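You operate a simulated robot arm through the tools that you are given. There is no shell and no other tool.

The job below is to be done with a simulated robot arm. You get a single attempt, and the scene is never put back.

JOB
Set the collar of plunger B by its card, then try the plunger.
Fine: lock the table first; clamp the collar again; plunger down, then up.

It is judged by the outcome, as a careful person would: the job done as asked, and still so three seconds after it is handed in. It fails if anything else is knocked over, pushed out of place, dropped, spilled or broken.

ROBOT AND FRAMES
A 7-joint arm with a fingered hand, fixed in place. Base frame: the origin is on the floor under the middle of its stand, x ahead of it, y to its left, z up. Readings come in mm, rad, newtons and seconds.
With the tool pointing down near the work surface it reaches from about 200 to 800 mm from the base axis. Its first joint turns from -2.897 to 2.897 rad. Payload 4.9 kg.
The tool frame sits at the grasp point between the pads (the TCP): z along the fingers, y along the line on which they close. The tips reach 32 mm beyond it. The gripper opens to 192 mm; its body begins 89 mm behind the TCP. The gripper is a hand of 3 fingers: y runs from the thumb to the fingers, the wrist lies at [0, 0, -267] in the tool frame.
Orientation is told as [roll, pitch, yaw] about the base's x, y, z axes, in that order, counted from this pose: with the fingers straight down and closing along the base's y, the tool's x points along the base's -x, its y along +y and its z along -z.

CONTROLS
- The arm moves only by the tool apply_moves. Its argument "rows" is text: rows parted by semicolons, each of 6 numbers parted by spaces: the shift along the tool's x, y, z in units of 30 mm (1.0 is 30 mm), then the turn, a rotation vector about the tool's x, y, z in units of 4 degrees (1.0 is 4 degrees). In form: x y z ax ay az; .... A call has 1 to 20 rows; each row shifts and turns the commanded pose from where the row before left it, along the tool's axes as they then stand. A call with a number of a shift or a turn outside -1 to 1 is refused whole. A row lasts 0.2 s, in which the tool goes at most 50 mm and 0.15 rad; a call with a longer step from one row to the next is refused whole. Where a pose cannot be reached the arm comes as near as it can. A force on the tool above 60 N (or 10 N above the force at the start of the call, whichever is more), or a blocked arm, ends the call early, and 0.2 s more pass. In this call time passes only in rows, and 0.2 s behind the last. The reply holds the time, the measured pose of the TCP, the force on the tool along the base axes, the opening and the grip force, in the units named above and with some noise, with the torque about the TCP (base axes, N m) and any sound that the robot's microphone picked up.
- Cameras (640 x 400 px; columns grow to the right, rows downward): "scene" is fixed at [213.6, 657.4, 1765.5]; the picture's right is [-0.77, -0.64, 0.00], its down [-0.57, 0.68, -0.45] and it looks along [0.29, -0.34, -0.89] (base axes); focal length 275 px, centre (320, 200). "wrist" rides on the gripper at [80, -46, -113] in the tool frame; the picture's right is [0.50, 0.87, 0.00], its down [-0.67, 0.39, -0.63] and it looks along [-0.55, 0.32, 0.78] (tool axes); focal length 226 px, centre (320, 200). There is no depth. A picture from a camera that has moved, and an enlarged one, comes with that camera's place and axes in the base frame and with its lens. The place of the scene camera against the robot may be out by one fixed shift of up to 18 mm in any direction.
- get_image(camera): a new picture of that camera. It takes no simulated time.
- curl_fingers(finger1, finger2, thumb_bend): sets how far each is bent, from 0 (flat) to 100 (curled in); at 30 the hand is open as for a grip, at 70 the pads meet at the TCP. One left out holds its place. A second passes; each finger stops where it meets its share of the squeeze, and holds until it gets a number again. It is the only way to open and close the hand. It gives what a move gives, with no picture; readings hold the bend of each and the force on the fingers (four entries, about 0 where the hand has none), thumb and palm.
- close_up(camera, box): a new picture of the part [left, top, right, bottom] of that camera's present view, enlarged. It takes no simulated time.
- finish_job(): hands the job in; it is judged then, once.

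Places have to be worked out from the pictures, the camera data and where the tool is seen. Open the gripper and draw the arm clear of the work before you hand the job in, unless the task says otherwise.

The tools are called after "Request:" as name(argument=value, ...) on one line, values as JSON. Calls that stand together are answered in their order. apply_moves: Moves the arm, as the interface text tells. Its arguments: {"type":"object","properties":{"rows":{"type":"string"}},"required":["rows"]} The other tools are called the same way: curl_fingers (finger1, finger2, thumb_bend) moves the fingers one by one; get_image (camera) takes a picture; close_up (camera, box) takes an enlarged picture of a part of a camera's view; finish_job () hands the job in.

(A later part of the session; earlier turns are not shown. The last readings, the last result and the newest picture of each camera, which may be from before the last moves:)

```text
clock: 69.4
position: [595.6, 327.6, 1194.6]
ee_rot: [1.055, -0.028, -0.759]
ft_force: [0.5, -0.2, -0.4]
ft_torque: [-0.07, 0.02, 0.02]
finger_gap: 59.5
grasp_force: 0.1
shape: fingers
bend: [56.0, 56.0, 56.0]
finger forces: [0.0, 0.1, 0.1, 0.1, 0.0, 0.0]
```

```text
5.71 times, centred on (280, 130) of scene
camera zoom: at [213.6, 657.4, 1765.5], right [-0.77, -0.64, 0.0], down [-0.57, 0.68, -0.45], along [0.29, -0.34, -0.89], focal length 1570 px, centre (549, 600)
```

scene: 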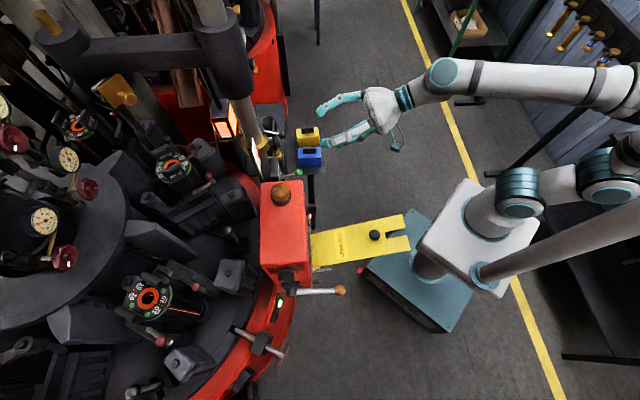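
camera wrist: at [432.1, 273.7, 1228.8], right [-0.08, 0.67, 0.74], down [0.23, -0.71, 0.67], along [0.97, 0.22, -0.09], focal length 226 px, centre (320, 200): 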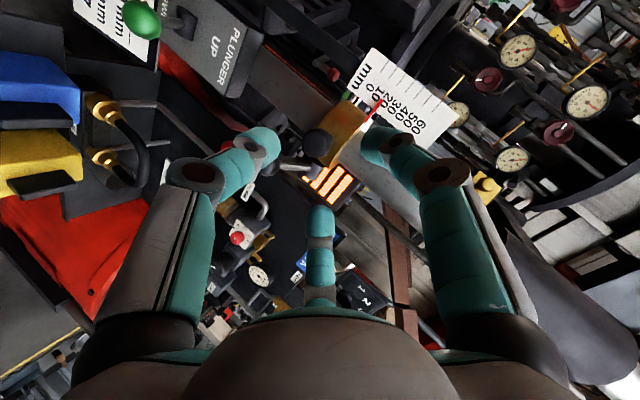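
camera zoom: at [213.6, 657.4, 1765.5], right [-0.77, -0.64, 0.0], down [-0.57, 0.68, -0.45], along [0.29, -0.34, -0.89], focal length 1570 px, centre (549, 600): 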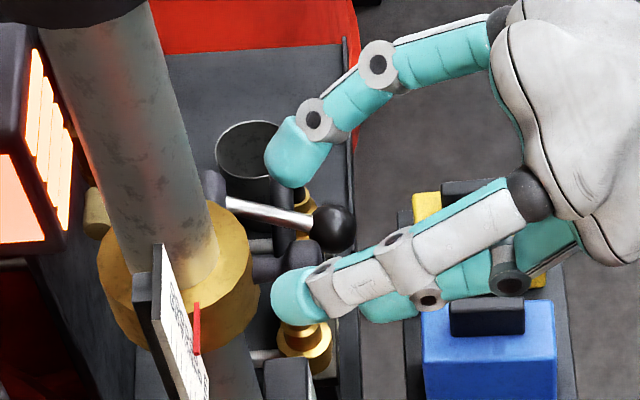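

Still aligned; advancing the last ~16 mm, then closing the fingers gently onto the knob.

Request:
apply_moves(rows="0.05 0 0.3 0 0 0; 0 0 0.22 0 0 0")

Request:
close_up(camera="wrist", box=[240, 90, 420, 220])

Request:
close_up(camera="scene", box=[230, 95, 330, 165])

```text
clock: 70.0
position: [604.0, 336.9, 1186.7]
ee_rot: [1.052, -0.028, -0.759]
ft_force: [0.8, -0.7, 0.3]
ft_torque: [0.02, -0.02, -0.02]
finger_gap: 59.1
grasp_force: 0.0
shape: fingers
bend: [56.0, 56.0, 56.0]
finger forces: [0.0, 0.1, 0.0, 0.1, 0.0, 0.1]
```

```text
3.08 times, centred on (330, 155) of wrist
camera zoom: at [463.9, 305.4, 1201.9], right [-0.08, 0.67, 0.74], down [0.23, -0.71, 0.67], along [0.97, 0.22, -0.09], focal length 696 px, centre (289, 338)
```

zoom: 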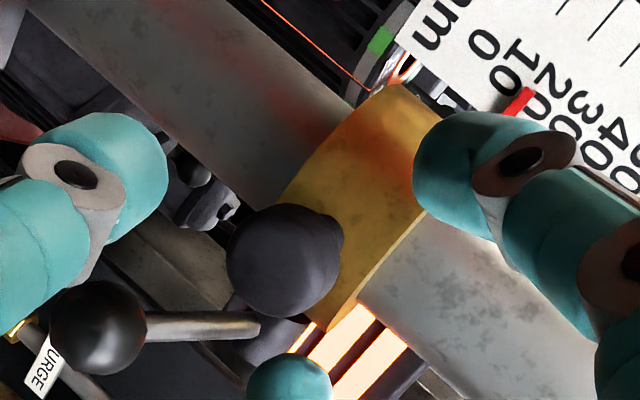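

```text
5.71 times, centred on (280, 130) of scene
camera zoom: at [213.6, 657.4, 1765.5], right [-0.77, -0.64, 0.0], down [-0.57, 0.68, -0.45], along [0.29, -0.34, -0.89], focal length 1570 px, centre (549, 600)
```

zoom: 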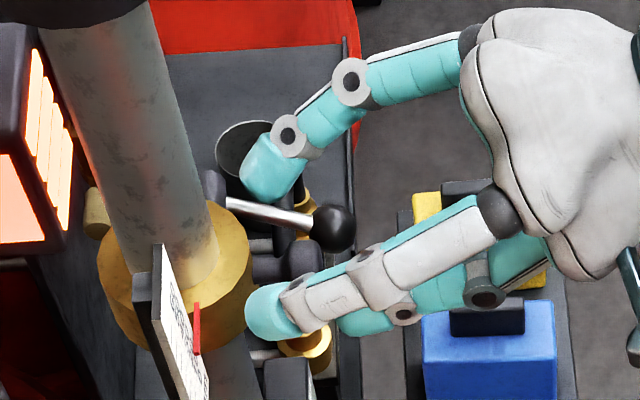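

The knob is centered between the three fingertips. Closing the fingers.

Request:
curl_fingers(finger1=62, finger2=62, thumb_bend=62)

Request:
close_up(camera="wrist", box=[240, 90, 420, 220])

```text
clock: 71.0
position: [604.0, 336.5, 1186.8]
ee_rot: [1.052, -0.027, -0.76]
ft_force: [-0.4, 0.2, 0.2]
ft_torque: [-0.02, -0.01, 0.02]
finger_gap: 34.3
grasp_force: 0.0
shape: fingers
bend: [62.0, 62.0, 62.0]
finger forces: [0.0, 0.0, 0.0, 0.0, 0.1, 0.0]
```

```text
3.08 times, centred on (330, 155) of wrist
camera zoom: at [463.8, 305.4, 1202.2], right [-0.08, 0.67, 0.74], down [0.23, -0.71, 0.67], along [0.97, 0.22, -0.09], focal length 696 px, centre (289, 338)
```

zoom: 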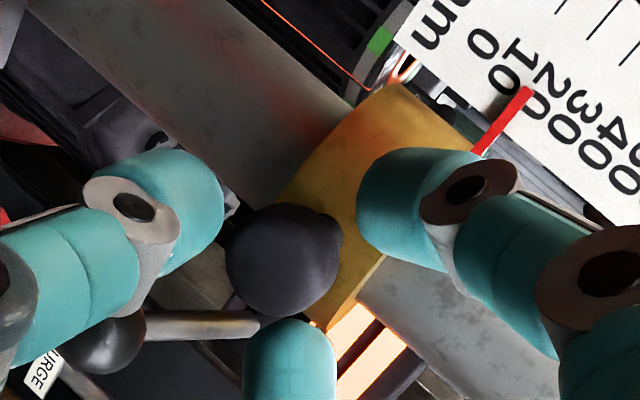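

No contact yet, all three fingertips are evenly around the knob. Closing fully to grip.

Request:
curl_fingers(finger1=72, finger2=72, thumb_bend=72)

Request:
close_up(camera="wrist", box=[240, 90, 420, 220])

Request:
close_up(camera="scene", box=[230, 95, 330, 165])

```text
clock: 72.0
position: [603.4, 337.5, 1186.8]
ee_rot: [1.053, -0.027, -0.759]
ft_force: [-2.0, -4.4, -4.8]
ft_torque: [-0.16, 0.07, -0.04]
finger_gap: 20.1
grasp_force: 14.3
shape: fingers
bend: [66.0, 66.0, 66.0]
finger forces: [7.2, 7.7, 0.0, 0.0, 14.5, 0.0]
```

```text
3.08 times, centred on (330, 155) of wrist
camera zoom: at [463.8, 305.3, 1201.5], right [-0.08, 0.67, 0.74], down [0.23, -0.71, 0.67], along [0.97, 0.22, -0.1], focal length 696 px, centre (289, 338)
```

zoom: 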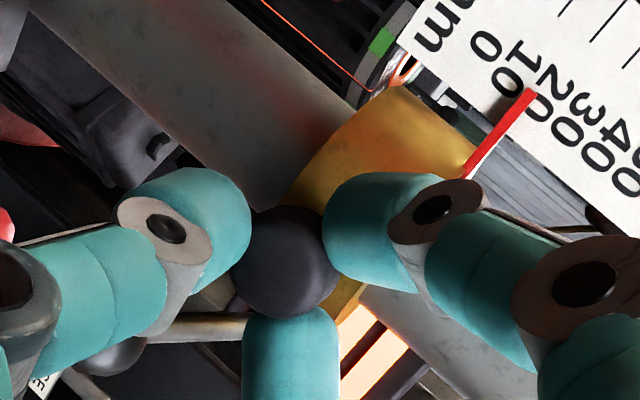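

```text
5.71 times, centred on (280, 130) of scene
camera zoom: at [213.6, 657.4, 1765.5], right [-0.77, -0.64, 0.0], down [-0.57, 0.68, -0.45], along [0.29, -0.34, -0.89], focal length 1570 px, centre (549, 600)
```

zoom: 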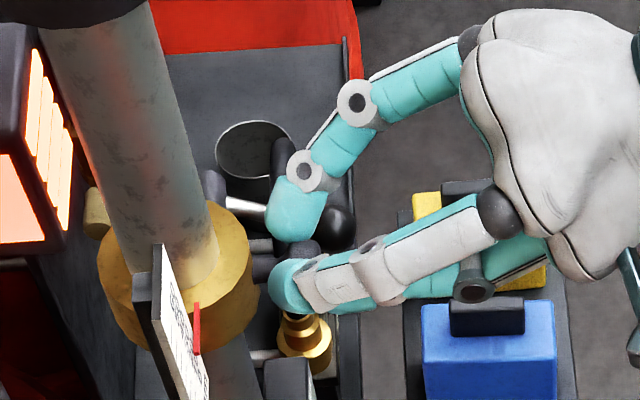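

Gripped well (thumb 14.5 N below, 7+7 N from above). Now I lift straight up in small steps, watching force and pointer.

Request:
apply_moves(rows="-0.004 0.146 -0.083 0 0 0; -0.004 0.146 -0.083 0 0 0")

Request:
close_up(camera="wrist", box=[240, 90, 420, 220])

Request:
close_up(camera="scene", box=[230, 95, 330, 165])

```text
clock: 72.6
position: [602.6, 335.1, 1194.7]
ee_rot: [1.05, -0.026, -0.76]
ft_force: [-10.0, -11.9, -9.8]
ft_torque: [-0.52, 0.53, -0.02]
finger_gap: 16.3
grasp_force: 10.7
shape: fingers
bend: [71.0, 71.0, 64.0]
finger forces: [2.8, 3.0, 0.0, 0.0, 16.7, 0.1]
```

```text
3.08 times, centred on (330, 155) of wrist
camera zoom: at [462.5, 304.2, 1211.2], right [-0.08, 0.67, 0.74], down [0.23, -0.71, 0.67], along [0.97, 0.22, -0.1], focal length 696 px, centre (289, 338)
```

zoom: 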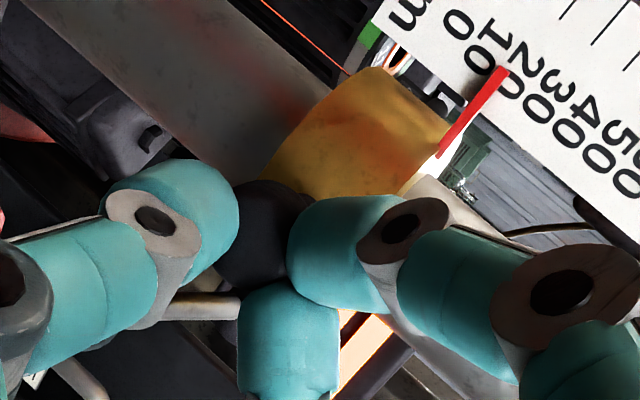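

```text
5.71 times, centred on (280, 130) of scene
camera zoom: at [213.6, 657.4, 1765.5], right [-0.77, -0.64, 0.0], down [-0.57, 0.68, -0.45], along [0.29, -0.34, -0.89], focal length 1570 px, centre (549, 600)
```

zoom: 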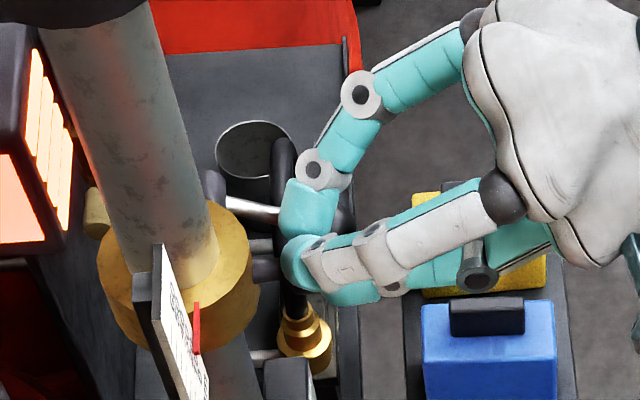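

The two upper fingers slid off over the front of the knob while the thumb (hooked upward beneath it) holds well. I'll open the upper fingers and lift with the thumb alone.

Request:
curl_fingers(finger1=45, finger2=45)

Request:
close_up(camera="wrist", box=[240, 90, 420, 220])

Request:
close_up(camera="scene", box=[230, 95, 330, 165])

```text
clock: 73.6
position: [602.2, 336.3, 1196.0]
ee_rot: [1.053, -0.026, -0.758]
ft_force: [-14.4, -14.5, -11.8]
ft_torque: [-0.65, 0.71, 0.03]
finger_gap: 69.4
grasp_force: 10.5
shape: fingers
bend: [45.0, 45.0, 65.0]
finger forces: [0.0, 0.1, 0.0, 0.1, 21.5, 0.1]
```

```text
3.08 times, centred on (330, 155) of wrist
camera zoom: at [462.8, 304.5, 1211.4], right [-0.08, 0.67, 0.74], down [0.23, -0.71, 0.67], along [0.97, 0.22, -0.1], focal length 696 px, centre (289, 338)
```

zoom: 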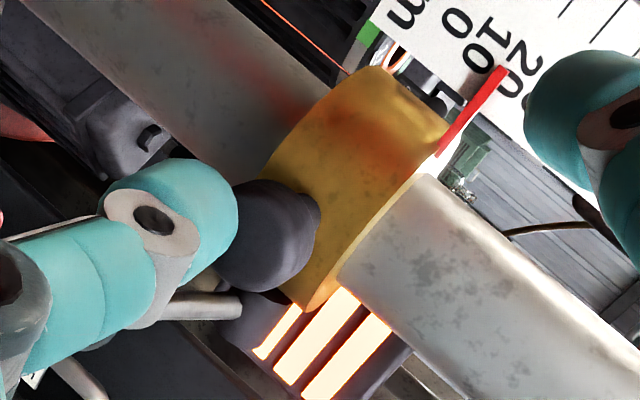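

```text
5.71 times, centred on (280, 130) of scene
camera zoom: at [213.6, 657.4, 1765.5], right [-0.77, -0.64, 0.0], down [-0.57, 0.68, -0.45], along [0.29, -0.34, -0.89], focal length 1570 px, centre (549, 600)
```

zoom: 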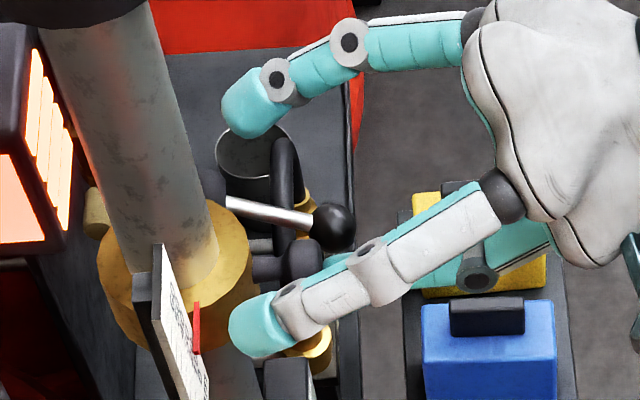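

The thumb is pressing on the knob's front-lower edge (20 N backward, 12 N down on the hand), so it must reach farther underneath. I'll lower 14 mm, go forward 15 mm, and check.

Request:
apply_moves(rows="0.005 -0.2 0.117 0 0 0; 0.005 -0.2 0.117 0 0 0; -0.007 0.125 0.218 0 0 0; -0.007 0.125 0.218 0 0 0")

Request:
close_up(camera="wrist", box=[240, 90, 420, 220])

Request:
close_up(camera="scene", box=[230, 95, 330, 165])

```text
clock: 74.3
position: [603.4, 337.0, 1176.2]
ee_rot: [1.04, -0.025, -0.759]
ft_force: [-27.1, -28.1, -4.3]
ft_torque: [-0.48, 0.46, -0.04]
finger_gap: 60.8
grasp_force: 17.0
shape: fingers
bend: [45.0, 45.0, 73.0]
finger forces: [0.1, 0.1, 0.0, 0.1, 34.5, 0.0]
stopped in row 3: the force on the tool passed its limit at 67 N (the readings are from after the stop); the commanded pose is now the measured one
```

```text
3.08 times, centred on (330, 155) of wrist
camera zoom: at [463.6, 304.5, 1193.0], right [-0.08, 0.67, 0.73], down [0.23, -0.7, 0.67], along [0.97, 0.22, -0.11], focal length 696 px, centre (289, 338)
```

zoom: 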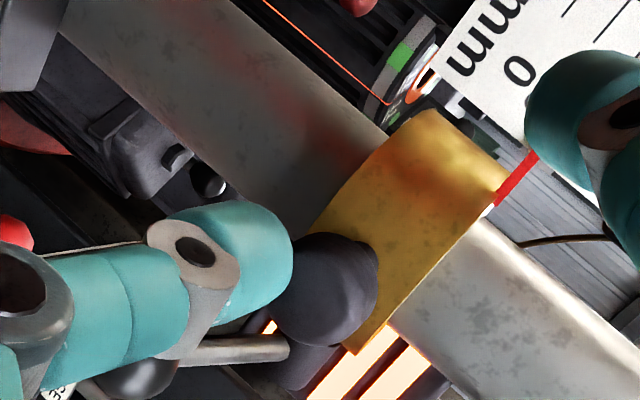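

```text
5.71 times, centred on (280, 130) of scene
camera zoom: at [213.6, 657.4, 1765.5], right [-0.77, -0.64, 0.0], down [-0.57, 0.68, -0.45], along [0.29, -0.34, -0.89], focal length 1570 px, centre (549, 600)
```

zoom: 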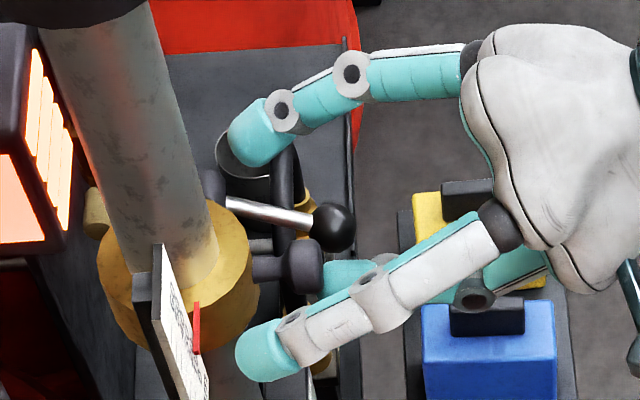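

The thumb curled in front of the knob and pressed on it; I'll back straight off now to release that force.

Request:
apply_moves(rows="0.02 -0.417 -0.727 0 0 0; 0.02 -0.417 -0.727 0 0 0")

Request:
close_up(camera="wrist", box=[240, 90, 420, 220])

Request:
close_up(camera="scene", box=[230, 95, 330, 165])

```text
clock: 74.9
position: [568.2, 302.0, 1180.8]
ee_rot: [1.048, -0.025, -0.758]
ft_force: [-0.6, -0.7, -0.5]
ft_torque: [0.01, -0.03, 0.02]
finger_gap: 58.0
grasp_force: 0.0
shape: fingers
bend: [45.0, 45.0, 72.0]
finger forces: [0.0, 0.0, 0.0, 0.0, 0.0, 0.0]
```

```text
3.08 times, centred on (330, 155) of wrist
camera zoom: at [427.7, 269.6, 1197.9], right [-0.08, 0.67, 0.74], down [0.23, -0.71, 0.67], along [0.97, 0.22, -0.1], focal length 696 px, centre (289, 338)
```

zoom: 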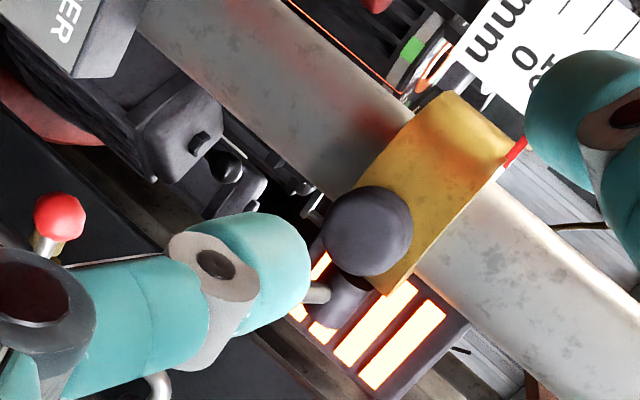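

```text
5.71 times, centred on (280, 130) of scene
camera zoom: at [213.6, 657.4, 1765.5], right [-0.77, -0.64, 0.0], down [-0.57, 0.68, -0.45], along [0.29, -0.34, -0.89], focal length 1570 px, centre (549, 600)
```

zoom: 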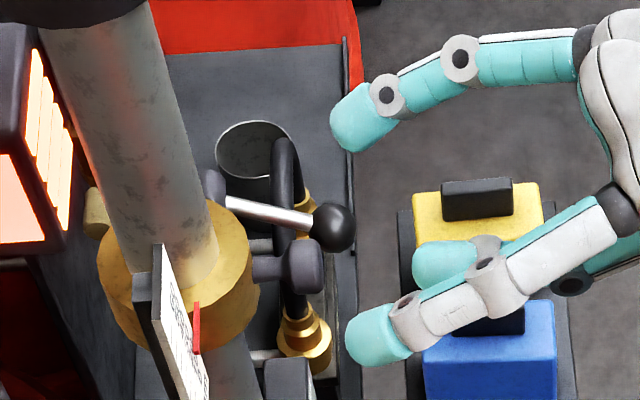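

No damage: the collar, lever and knob are where they were. I'll now leave only the thumb extended (bend 58, level under the hand), curling the other two out of the way, and measure its tip.

Request:
curl_fingers(finger1=100, finger2=100, thumb_bend=55)

Request:
get_image(camera="wrist")

Request:
close_up(camera="scene", box=[230, 95, 370, 185])

```text
clock: 75.9
position: [568.8, 302.2, 1183.2]
ee_rot: [1.049, -0.026, -0.759]
ft_force: [0.5, -0.2, -0.5]
ft_torque: [0.01, -0.05, 0.0]
finger_gap: 29.9
grasp_force: 0.1
shape: fingers
bend: [79.0, 79.0, 55.0]
finger forces: [0.0, 0.0, 0.0, 0.1, 0.0, 0.0]
```

```text
taken
camera wrist: at [427.9, 269.5, 1198.1], right [-0.08, 0.67, 0.74], down [0.23, -0.71, 0.67], along [0.97, 0.22, -0.1], focal length 226 px, centre (320, 200)
```

wrist: 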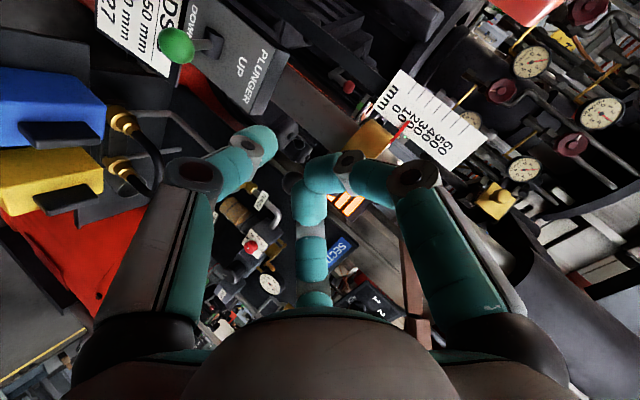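

```text
4.44 times, centred on (300, 140) of scene
camera zoom: at [213.6, 657.4, 1765.5], right [-0.77, -0.64, 0.0], down [-0.57, 0.68, -0.45], along [0.29, -0.34, -0.89], focal length 1221 px, centre (409, 467)
```

zoom: 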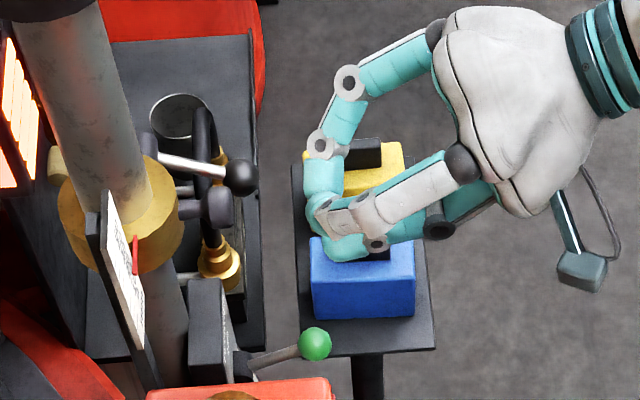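

Fingers 1 and 2 jammed against each other at 79. I'll curl them one after the other so they fold fully.

Request:
curl_fingers(finger1=40, finger2=40)

Request:
curl_fingers(finger2=100)

Request:
curl_fingers(finger1=100)

Request:
get_image(camera="wrist")

Request:
close_up(camera="scene", box=[230, 95, 370, 185])

```text
clock: 76.9
position: [567.7, 301.1, 1182.8]
ee_rot: [1.05, -0.026, -0.76]
ft_force: [0.2, 0.2, -0.4]
ft_torque: [-0.01, 0.02, -0.01]
finger_gap: 95.8
grasp_force: 0.0
shape: fingers
bend: [40.0, 40.0, 55.0]
finger forces: [0.0, 0.0, 0.0, 0.0, 0.1, 0.0]
```

```text
clock: 77.9
position: [567.3, 301.8, 1181.6]
ee_rot: [1.048, -0.026, -0.76]
ft_force: [0.1, -0.5, -0.2]
ft_torque: [0.03, 0.0, 0.03]
finger_gap: 95.6
grasp_force: 0.0
shape: fingers
bend: [40.0, 100.0, 55.0]
finger forces: [0.0, 0.0, 0.0, 0.0, 0.0, 0.0]
```

```text
clock: 78.9
position: [568.2, 301.2, 1182.2]
ee_rot: [1.049, -0.027, -0.759]
ft_force: [0.0, 0.0, 0.3]
ft_torque: [-0.03, -0.04, -0.03]
finger_gap: 48.0
grasp_force: 0.1
shape: fingers
bend: [91.0, 100.0, 55.0]
finger forces: [0.0, 0.0, 0.0, 0.0, 0.0, 0.0]
```

```text
taken
camera wrist: at [427.9, 269.5, 1198.1], right [-0.08, 0.67, 0.74], down [0.23, -0.71, 0.67], along [0.97, 0.22, -0.1], focal length 226 px, centre (320, 200)
```

wrist: 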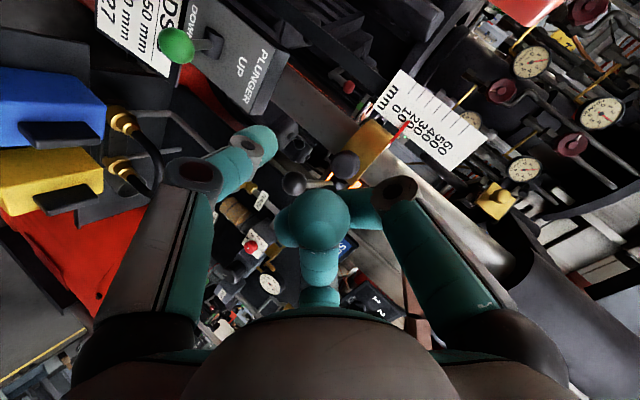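

```text
4.44 times, centred on (300, 140) of scene
camera zoom: at [213.6, 657.4, 1765.5], right [-0.77, -0.64, 0.0], down [-0.57, 0.68, -0.45], along [0.29, -0.34, -0.89], focal length 1221 px, centre (409, 467)
```

zoom: 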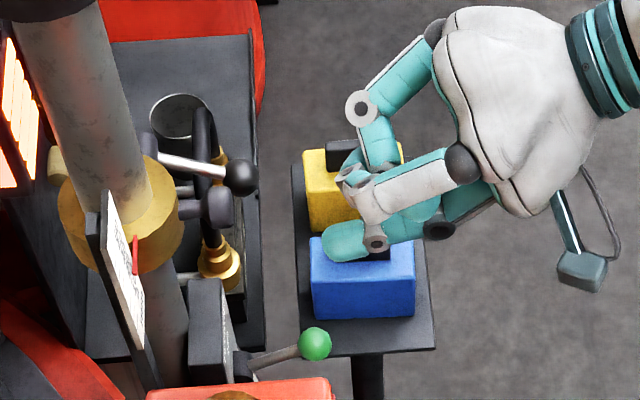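

In this tilted pose the thumb tip is barely ahead of the palm, which explains the slip: the tips were in front of the knob's edge. I'll level the hand (tilt ~30° more) so that the fingertips can reach properly around the knob.

Request:
apply_moves(rows="0 0 -0.5 -1 0 0; 0 0 -0.5 -1 0 0; 0 0 0 -1 0 0; 0 0 0 -1 0 0; 0 0 0 -1 0 0; 0 0 0 -1 0 0; 0 0 0 -1 0 0")

Request:
get_image(camera="wrist")

Request:
get_image(camera="scene")

```text
clock: 80.5
position: [551.3, 283.5, 1194.9]
ee_rot: [1.54, -0.028, -0.761]
ft_force: [-0.1, 0.2, -0.6]
ft_torque: [0.0, 0.06, -0.01]
finger_gap: 48.1
grasp_force: 0.0
shape: fingers
bend: [91.0, 100.0, 55.0]
finger forces: [0.1, 0.0, 0.0, 0.1, 0.0, 0.1]
```

```text
taken
camera wrist: at [416.1, 255.5, 1151.6], right [-0.36, 0.38, 0.85], down [0.05, -0.9, 0.43], along [0.93, 0.2, 0.31], focal length 226 px, centre (320, 200)
```

wrist: 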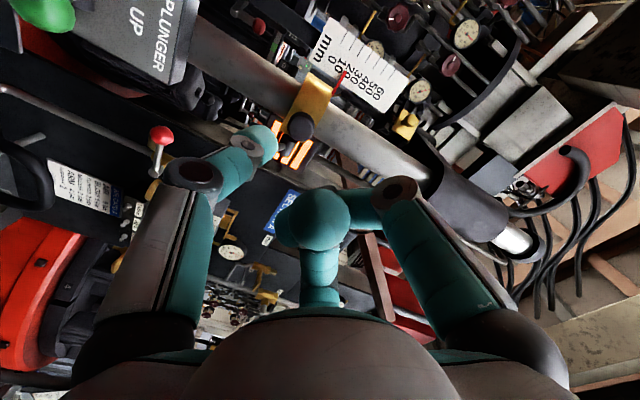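

```text
taken
```

scene: 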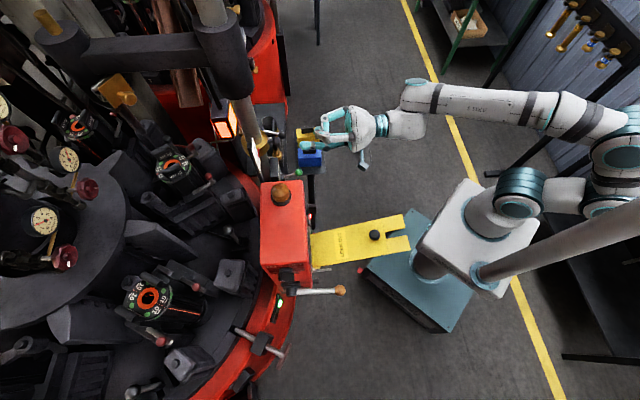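

The hand is level now. I'll uncurl fingers 1 and 2 to 55 for the grasp, then lower to the knob's height and move part of the way forward.

Request:
curl_fingers(finger1=40)

Request:
curl_fingers(finger1=55, finger2=55, thumb_bend=55)

Request:
apply_moves(rows="0 -0.35 0.4 0 0 0; 0 -0.36 0.4 0 0 0")

Request:
get_image(camera="wrist")

Request:
close_up(camera="scene", box=[230, 95, 370, 185])

```text
clock: 81.5
position: [550.5, 283.3, 1195.1]
ee_rot: [1.537, -0.026, -0.759]
ft_force: [-0.4, 0.3, 0.2]
ft_torque: [0.0, -0.01, 0.0]
finger_gap: 95.8
grasp_force: 0.1
shape: fingers
bend: [40.0, 100.0, 55.0]
finger forces: [0.1, 0.0, 0.1, 0.0, 0.1, 0.0]
```

```text
clock: 82.5
position: [551.0, 283.6, 1193.3]
ee_rot: [1.537, -0.026, -0.76]
ft_force: [1.8, -0.2, -0.1]
ft_torque: [0.0, -0.01, 0.01]
finger_gap: 63.3
grasp_force: 0.1
shape: fingers
bend: [55.0, 55.0, 55.0]
finger forces: [0.0, 0.0, 0.0, 0.1, 0.0, 0.0]
```

```text
clock: 83.1
position: [567.0, 300.8, 1171.6]
ee_rot: [1.538, -0.027, -0.76]
ft_force: [0.3, 0.5, 0.4]
ft_torque: [-0.02, 0.02, -0.02]
finger_gap: 63.2
grasp_force: 0.1
shape: fingers
bend: [55.0, 55.0, 55.0]
finger forces: [0.0, 0.0, 0.1, 0.0, 0.0, 0.1]
```

```text
taken
camera wrist: at [432.4, 272.5, 1128.5], right [-0.36, 0.38, 0.85], down [0.05, -0.9, 0.43], along [0.93, 0.2, 0.3], focal length 226 px, centre (320, 200)
```

wrist: 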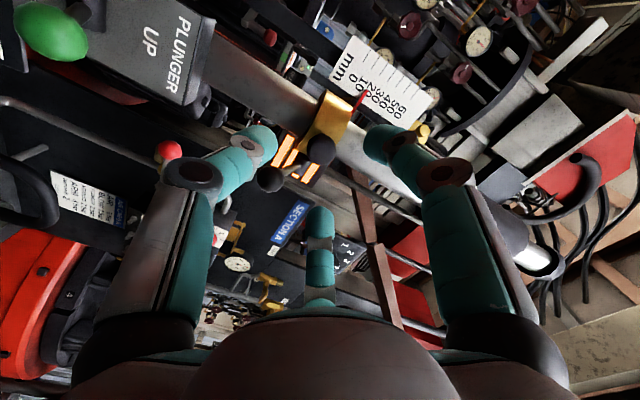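

```text
4.44 times, centred on (300, 140) of scene
camera zoom: at [213.6, 657.4, 1765.5], right [-0.77, -0.64, 0.0], down [-0.57, 0.68, -0.45], along [0.29, -0.34, -0.89], focal length 1221 px, centre (409, 467)
```

zoom: 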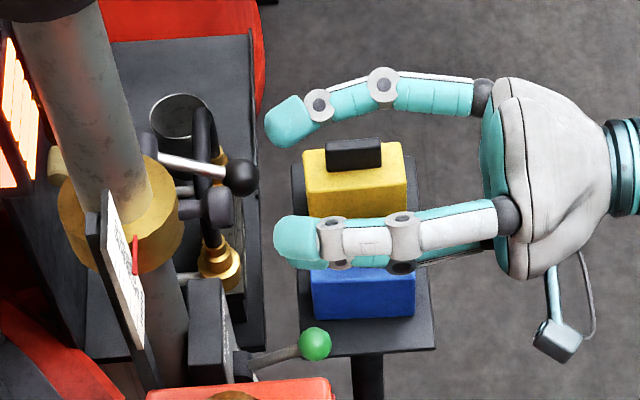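

The knob appears almost on the hand's axis again; zooming to confirm before going forward.

Request:
close_up(camera="wrist", box=[240, 90, 420, 220])

```text
3.08 times, centred on (330, 155) of wrist
camera zoom: at [432.4, 272.5, 1128.5], right [-0.36, 0.38, 0.85], down [0.05, -0.9, 0.43], along [0.93, 0.2, 0.3], focal length 696 px, centre (289, 338)
```

zoom: 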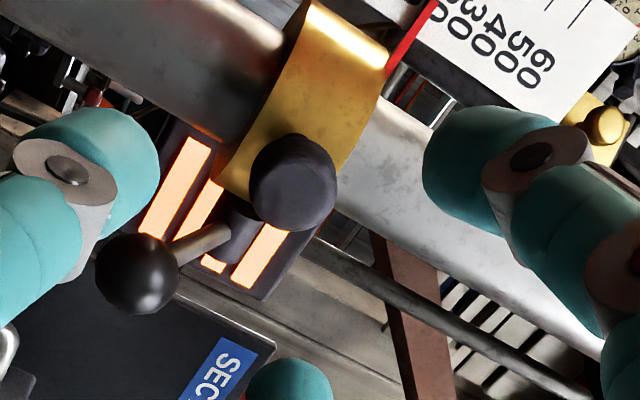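

Offset is under 2 mm. Advancing 45 mm along the axis so the fingertips surround the knob.

Request:
apply_moves(rows="0 0.03 0.5 0 0 0; 0 0.03 0.5 0 0 0; 0 0 0.48 0 0 0")

Request:
close_up(camera="wrist", box=[240, 90, 420, 220])

Request:
close_up(camera="scene", box=[230, 95, 330, 165])

```text
clock: 83.9
position: [597.6, 331.8, 1172.4]
ee_rot: [1.538, -0.026, -0.759]
ft_force: [0.2, -0.4, -0.4]
ft_torque: [-0.03, -0.02, -0.01]
finger_gap: 63.1
grasp_force: 0.0
shape: fingers
bend: [55.0, 55.0, 55.0]
finger forces: [0.0, 0.0, 0.1, 0.0, 0.0, 0.1]
```

```text
3.08 times, centred on (330, 155) of wrist
camera zoom: at [462.5, 303.0, 1129.1], right [-0.36, 0.38, 0.85], down [0.05, -0.9, 0.43], along [0.93, 0.2, 0.3], focal length 696 px, centre (289, 338)
```

zoom: 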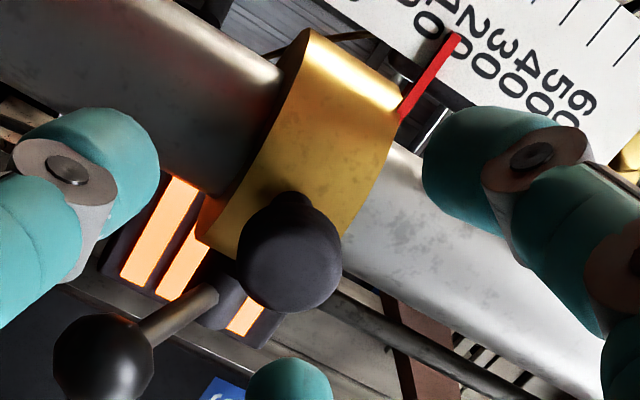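

```text
5.71 times, centred on (280, 130) of scene
camera zoom: at [213.6, 657.4, 1765.5], right [-0.77, -0.64, 0.0], down [-0.57, 0.68, -0.45], along [0.29, -0.34, -0.89], focal length 1570 px, centre (549, 600)
```

zoom: 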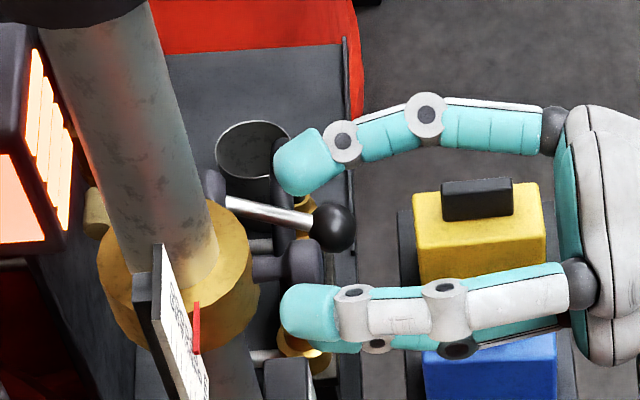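

The fingertips now extend over the full length of the knob. Closing gently, first to 62.

Request:
curl_fingers(finger1=62, finger2=62, thumb_bend=62)

Request:
close_up(camera="wrist", box=[240, 90, 420, 220])

Request:
close_up(camera="scene", box=[230, 95, 330, 165])

```text
clock: 84.9
position: [597.1, 331.0, 1172.3]
ee_rot: [1.538, -0.026, -0.759]
ft_force: [-0.5, -0.3, -0.2]
ft_torque: [0.0, -0.02, 0.01]
finger_gap: 34.4
grasp_force: 0.1
shape: fingers
bend: [62.0, 62.0, 62.0]
finger forces: [0.0, 0.0, 0.0, 0.0, 0.0, 0.0]
```

```text
3.08 times, centred on (330, 155) of wrist
camera zoom: at [462.4, 302.8, 1129.3], right [-0.36, 0.38, 0.85], down [0.05, -0.9, 0.43], along [0.93, 0.2, 0.3], focal length 696 px, centre (289, 338)
```

zoom: 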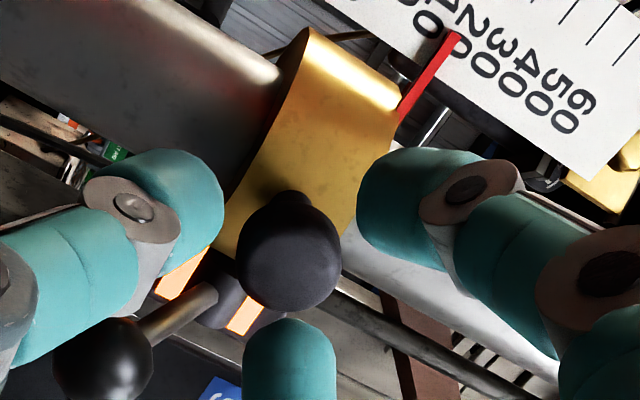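

```text
5.71 times, centred on (280, 130) of scene
camera zoom: at [213.6, 657.4, 1765.5], right [-0.77, -0.64, 0.0], down [-0.57, 0.68, -0.45], along [0.29, -0.34, -0.89], focal length 1570 px, centre (549, 600)
```

zoom: 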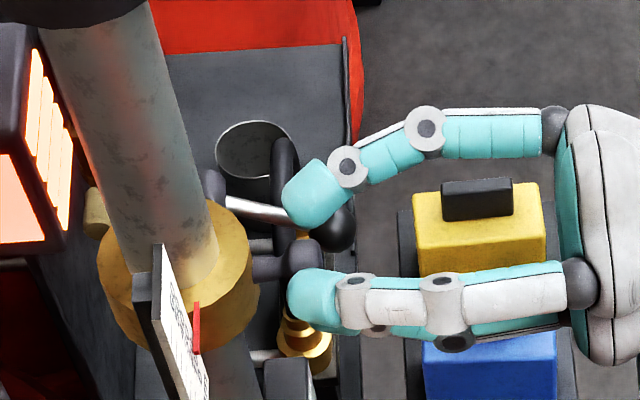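

Still contact-free. I'll move 7 mm further forward so the tips bear on the middle of the knob, then grip.

Request:
apply_moves(rows="0 0.02 0.24 0 0 0")

Request:
curl_fingers(finger1=72, finger2=72, thumb_bend=72)

Request:
close_up(camera="wrist", box=[240, 90, 420, 220])

Request:
close_up(camera="scene", box=[230, 95, 330, 165])

```text
clock: 85.3
position: [603.4, 336.1, 1172.3]
ee_rot: [1.538, -0.024, -0.759]
ft_force: [0.6, -0.3, -0.4]
ft_torque: [0.02, -0.03, 0.02]
finger_gap: 34.3
grasp_force: 0.1
shape: fingers
bend: [62.0, 62.0, 62.0]
finger forces: [0.1, 0.0, 0.0, 0.0, 0.1, 0.1]
```

```text
clock: 86.3
position: [602.1, 336.8, 1171.7]
ee_rot: [1.535, -0.027, -0.759]
ft_force: [3.9, 0.2, -2.6]
ft_torque: [-0.09, 0.06, -0.04]
finger_gap: 17.8
grasp_force: 13.1
shape: fingers
bend: [66.0, 65.0, 67.0]
finger forces: [6.9, 8.6, 0.1, 0.0, 11.1, 0.0]
```

```text
3.08 times, centred on (330, 155) of wrist
camera zoom: at [467.6, 308.3, 1129.1], right [-0.36, 0.38, 0.85], down [0.05, -0.9, 0.43], along [0.93, 0.2, 0.3], focal length 696 px, centre (289, 338)
```

zoom: 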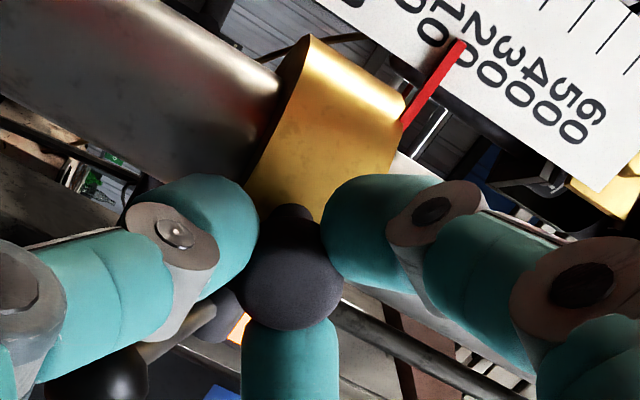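

```text
5.71 times, centred on (280, 130) of scene
camera zoom: at [213.6, 657.4, 1765.5], right [-0.77, -0.64, 0.0], down [-0.57, 0.68, -0.45], along [0.29, -0.34, -0.89], focal length 1570 px, centre (549, 600)
```

zoom: 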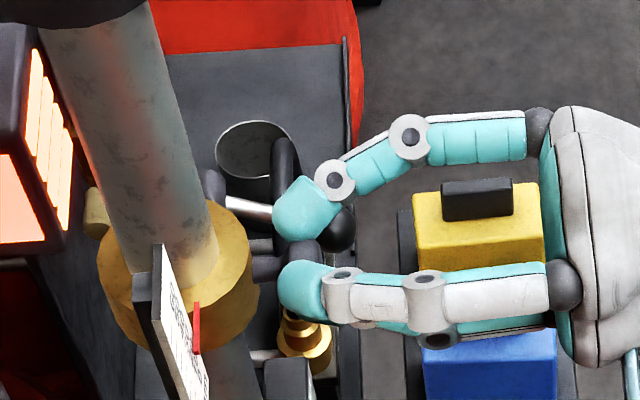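

Solid centered grip with balanced forces. Lifting straight up, 5 mm per row.

Request:
apply_moves(rows="-0.005 0.167 -0.005 0 0 0; -0.005 0.167 -0.005 0 0 0")

Request:
close_up(camera="wrist", box=[240, 90, 420, 220])

Request:
close_up(camera="scene", box=[230, 95, 330, 165])

```text
clock: 86.9
position: [602.0, 338.0, 1181.7]
ee_rot: [1.536, -0.026, -0.761]
ft_force: [-0.1, -5.4, -10.6]
ft_torque: [-0.33, 0.28, -0.15]
finger_gap: 17.8
grasp_force: 14.7
shape: fingers
bend: [66.0, 65.0, 66.0]
finger forces: [5.2, 7.6, 0.1, 0.0, 16.2, 0.0]
```

```text
3.08 times, centred on (330, 155) of wrist
camera zoom: at [467.5, 308.9, 1139.0], right [-0.36, 0.38, 0.85], down [0.05, -0.9, 0.43], along [0.93, 0.2, 0.3], focal length 696 px, centre (289, 338)
```

zoom: 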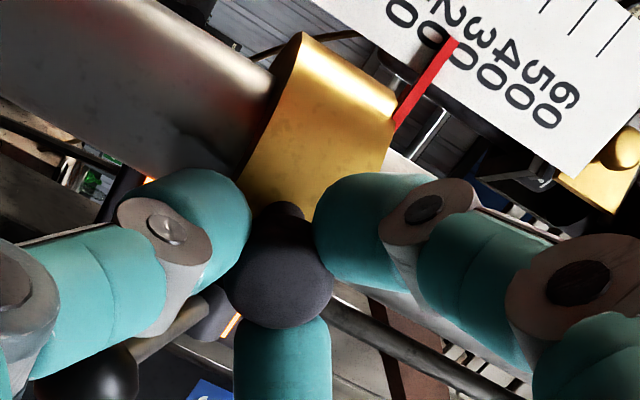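

```text
5.71 times, centred on (280, 130) of scene
camera zoom: at [213.6, 657.4, 1765.5], right [-0.77, -0.64, 0.0], down [-0.57, 0.68, -0.45], along [0.29, -0.34, -0.89], focal length 1570 px, centre (549, 600)
```

zoom: 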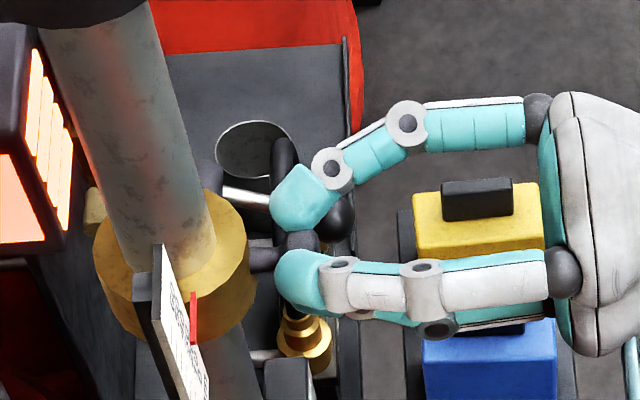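

The collar is rising with the hand (about 10 N). Continuing upward.

Request:
apply_moves(rows="-0.005 0.167 -0.005 0 0 0; -0.005 0.167 -0.005 0 0 0; -0.005 0.167 -0.005 0 0 0")

Request:
close_up(camera="wrist", box=[300, 70, 440, 170])

Request:
close_up(camera="scene", box=[230, 95, 330, 165])

```text
clock: 87.7
position: [602.1, 338.3, 1197.1]
ee_rot: [1.538, -0.025, -0.76]
ft_force: [-12.4, -16.7, -10.9]
ft_torque: [-0.37, 0.32, -0.16]
finger_gap: 17.2
grasp_force: 20.2
shape: fingers
bend: [66.0, 65.0, 67.0]
finger forces: [8.7, 11.2, 0.0, 0.0, 21.0, 0.0]
```

```text
4.00 times, centred on (370, 120) of wrist
camera zoom: at [468.4, 309.8, 1154.9], right [-0.36, 0.38, 0.85], down [0.05, -0.9, 0.43], along [0.93, 0.2, 0.3], focal length 904 px, centre (120, 520)
```

zoom: 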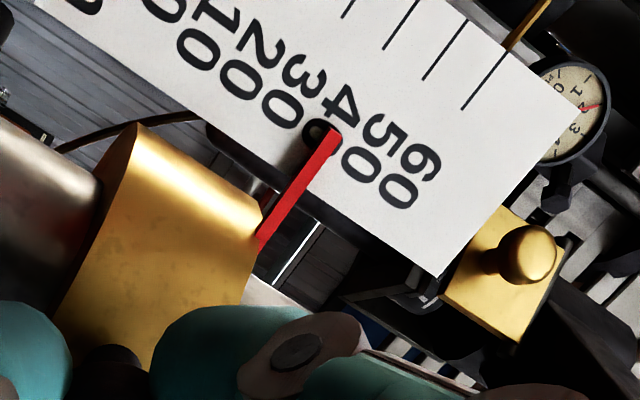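

```text
5.71 times, centred on (280, 130) of scene
camera zoom: at [213.6, 657.4, 1765.5], right [-0.77, -0.64, 0.0], down [-0.57, 0.68, -0.45], along [0.29, -0.34, -0.89], focal length 1570 px, centre (549, 600)
```

zoom: 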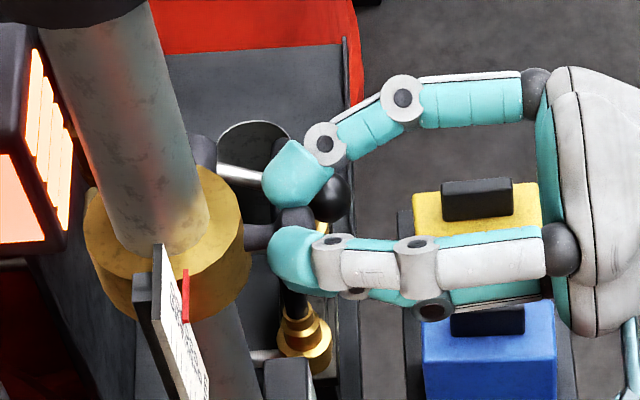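

Tracking about +25 mm (reading ≈ 42–43). About 7 mm more to go; raising in smaller steps.

Request:
apply_moves(rows="-0.003 0.117 -0.004 0 0 0; -0.003 0.1 -0.004 0 0 0")

Request:
close_up(camera="wrist", box=[300, 70, 440, 170])

Request:
close_up(camera="scene", box=[240, 115, 280, 155])

```text
clock: 88.3
position: [602.7, 338.6, 1205.0]
ee_rot: [1.538, -0.028, -0.76]
ft_force: [-14.1, -15.4, -10.7]
ft_torque: [-0.35, 0.39, -0.09]
finger_gap: 17.7
grasp_force: 21.0
shape: fingers
bend: [66.0, 65.0, 67.0]
finger forces: [8.9, 10.6, 0.1, 0.1, 21.6, 0.0]
```

```text
4.00 times, centred on (370, 120) of wrist
camera zoom: at [468.6, 309.5, 1161.2], right [-0.36, 0.38, 0.85], down [0.05, -0.9, 0.43], along [0.93, 0.2, 0.3], focal length 904 px, centre (120, 520)
```

zoom: 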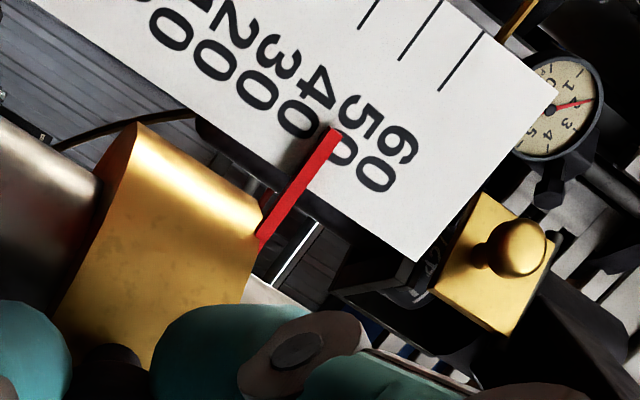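

```text
10.00 times, centred on (260, 135) of scene
camera zoom: at [213.6, 657.4, 1765.5], right [-0.77, -0.64, 0.0], down [-0.57, 0.68, -0.45], along [0.29, -0.34, -0.89], focal length 2748 px, centre (920, 850)
```

zoom: 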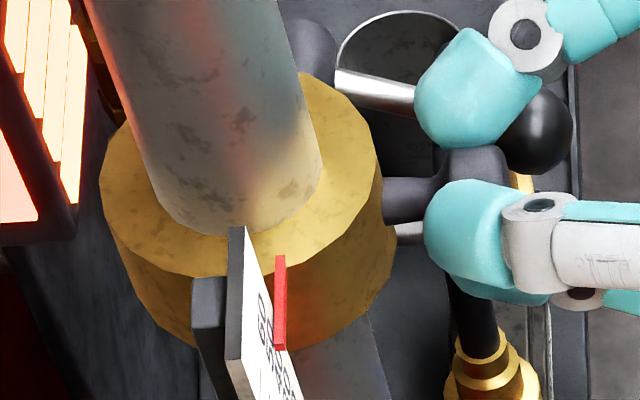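

Estimates from both cameras put the pointer at about 48–49. I'll raise 1.5 mm more, then release gently and read it properly from pointer height.

Request:
apply_moves(rows="-0.001 0.05 -0.001 0 0 0")

Request:
curl_fingers(finger1=62, finger2=62, thumb_bend=62)

Request:
close_up(camera="wrist", box=[300, 70, 440, 170])

Request:
close_up(camera="scene", box=[240, 115, 280, 155])

```text
clock: 88.7
position: [603.1, 337.7, 1205.8]
ee_rot: [1.537, -0.025, -0.762]
ft_force: [-17.3, -19.2, -12.1]
ft_torque: [-0.37, 0.41, -0.08]
finger_gap: 17.6
grasp_force: 22.1
shape: fingers
bend: [66.0, 65.0, 67.0]
finger forces: [9.6, 11.6, 0.0, 0.0, 23.1, 0.0]
```

```text
clock: 89.7
position: [604.2, 337.2, 1206.0]
ee_rot: [1.538, -0.027, -0.758]
ft_force: [0.1, -0.1, -0.4]
ft_torque: [-0.01, -0.02, 0.03]
finger_gap: 33.8
grasp_force: 0.1
shape: fingers
bend: [62.0, 62.0, 62.0]
finger forces: [0.0, 0.0, 0.0, 0.0, 0.1, 0.0]
```

```text
4.00 times, centred on (370, 120) of wrist
camera zoom: at [469.1, 310.2, 1163.2], right [-0.36, 0.38, 0.85], down [0.05, -0.9, 0.43], along [0.93, 0.2, 0.3], focal length 904 px, centre (120, 520)
```

zoom: 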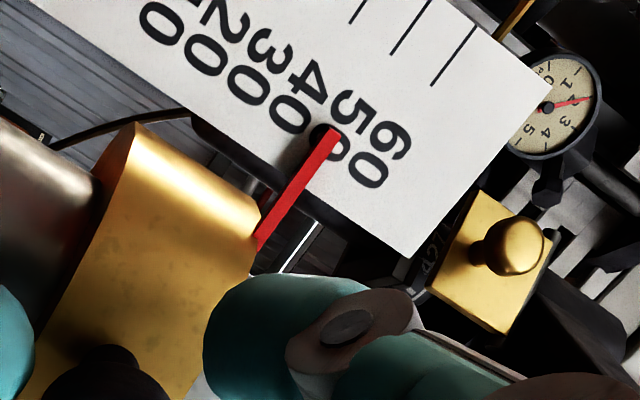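

```text
10.00 times, centred on (260, 135) of scene
camera zoom: at [213.6, 657.4, 1765.5], right [-0.77, -0.64, 0.0], down [-0.57, 0.68, -0.45], along [0.29, -0.34, -0.89], focal length 2748 px, centre (920, 850)
```

zoom: 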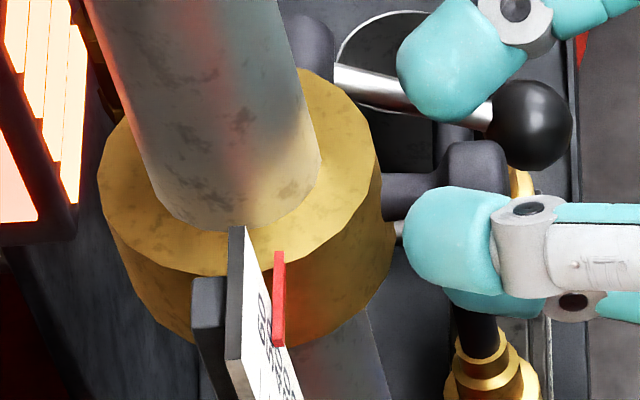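

Released; the collar holds its place by friction. Opening a bit more, backing straight off and raising the camera to pointer height.

Request:
curl_fingers(finger1=54, finger2=54, thumb_bend=54)

Request:
apply_moves(rows="0 0 -0.5 0 0 0; 0 0 -0.9 0 0 0; 0 0 -0.9 0 0 0; 0 0.95 0 0 0 0; 0 0.95 0 0 0 0")

Request:
get_image(camera="wrist")

Request:
close_up(camera="wrist", box=[280, 100, 400, 200])

```text
clock: 90.7
position: [603.0, 338.8, 1205.1]
ee_rot: [1.538, -0.025, -0.758]
ft_force: [-0.1, -0.4, 0.7]
ft_torque: [-0.03, -0.01, -0.01]
finger_gap: 66.5
grasp_force: 0.1
shape: fingers
bend: [54.0, 54.0, 54.0]
finger forces: [0.0, 0.0, 0.1, 0.1, 0.0, 0.0]
```

```text
clock: 91.9
position: [554.3, 293.6, 1262.8]
ee_rot: [1.535, -0.026, -0.76]
ft_force: [0.3, 0.4, 0.1]
ft_torque: [0.0, 0.0, 0.02]
finger_gap: 66.6
grasp_force: 0.0
shape: fingers
bend: [54.0, 54.0, 54.0]
finger forces: [0.1, 0.1, 0.1, 0.0, 0.1, 0.1]
```

```text
taken
camera wrist: at [419.0, 263.4, 1221.1], right [-0.36, 0.38, 0.85], down [0.05, -0.9, 0.43], along [0.93, 0.2, 0.3], focal length 226 px, centre (320, 200)
```

wrist: 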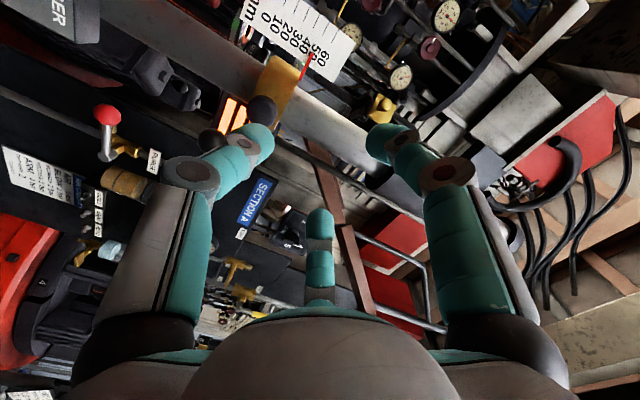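

```text
4.00 times, centred on (340, 150) of wrist
camera zoom: at [419.0, 263.4, 1221.1], right [-0.36, 0.38, 0.85], down [0.05, -0.9, 0.43], along [0.93, 0.2, 0.3], focal length 904 px, centre (240, 400)
```

zoom: 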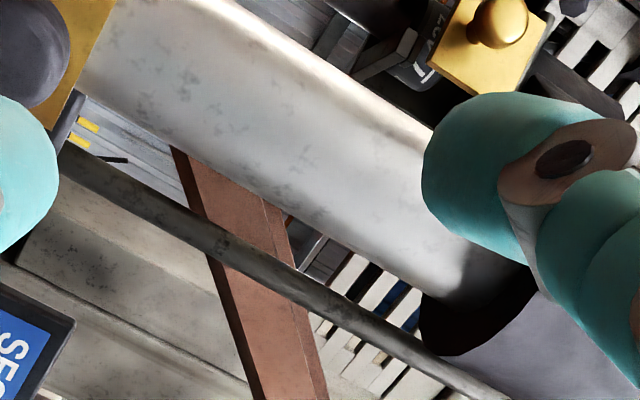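

The scale is higher in the picture; zooming there to read the pointer.

Request:
close_up(camera="wrist", box=[230, 0, 370, 110])

Request:
close_up(camera="wrist", box=[270, 10, 350, 80])

```text
3.64 times, centred on (300, 55) of wrist
camera zoom: at [419.0, 263.4, 1221.1], right [-0.36, 0.38, 0.85], down [0.05, -0.9, 0.43], along [0.93, 0.2, 0.3], focal length 822 px, centre (393, 727)
```

zoom: 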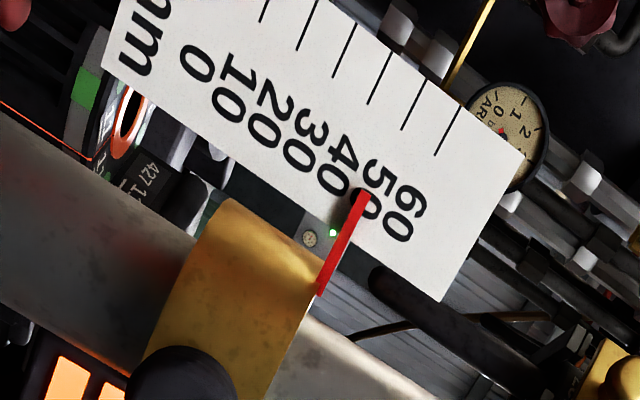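

```text
5.71 times, centred on (310, 45) of wrist
camera zoom: at [419.0, 263.4, 1221.1], right [-0.36, 0.38, 0.85], down [0.05, -0.9, 0.43], along [0.93, 0.2, 0.3], focal length 1292 px, centre (377, 1086)
```

zoom: 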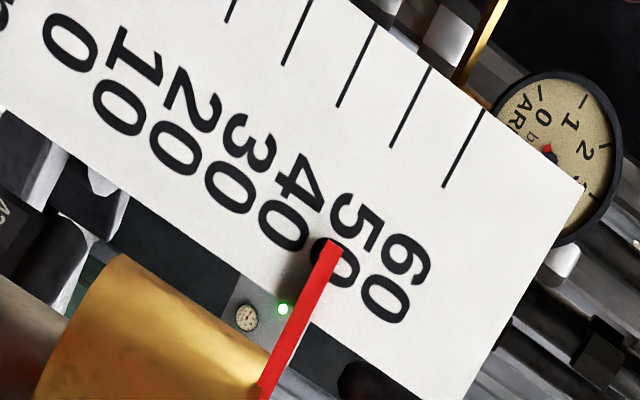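

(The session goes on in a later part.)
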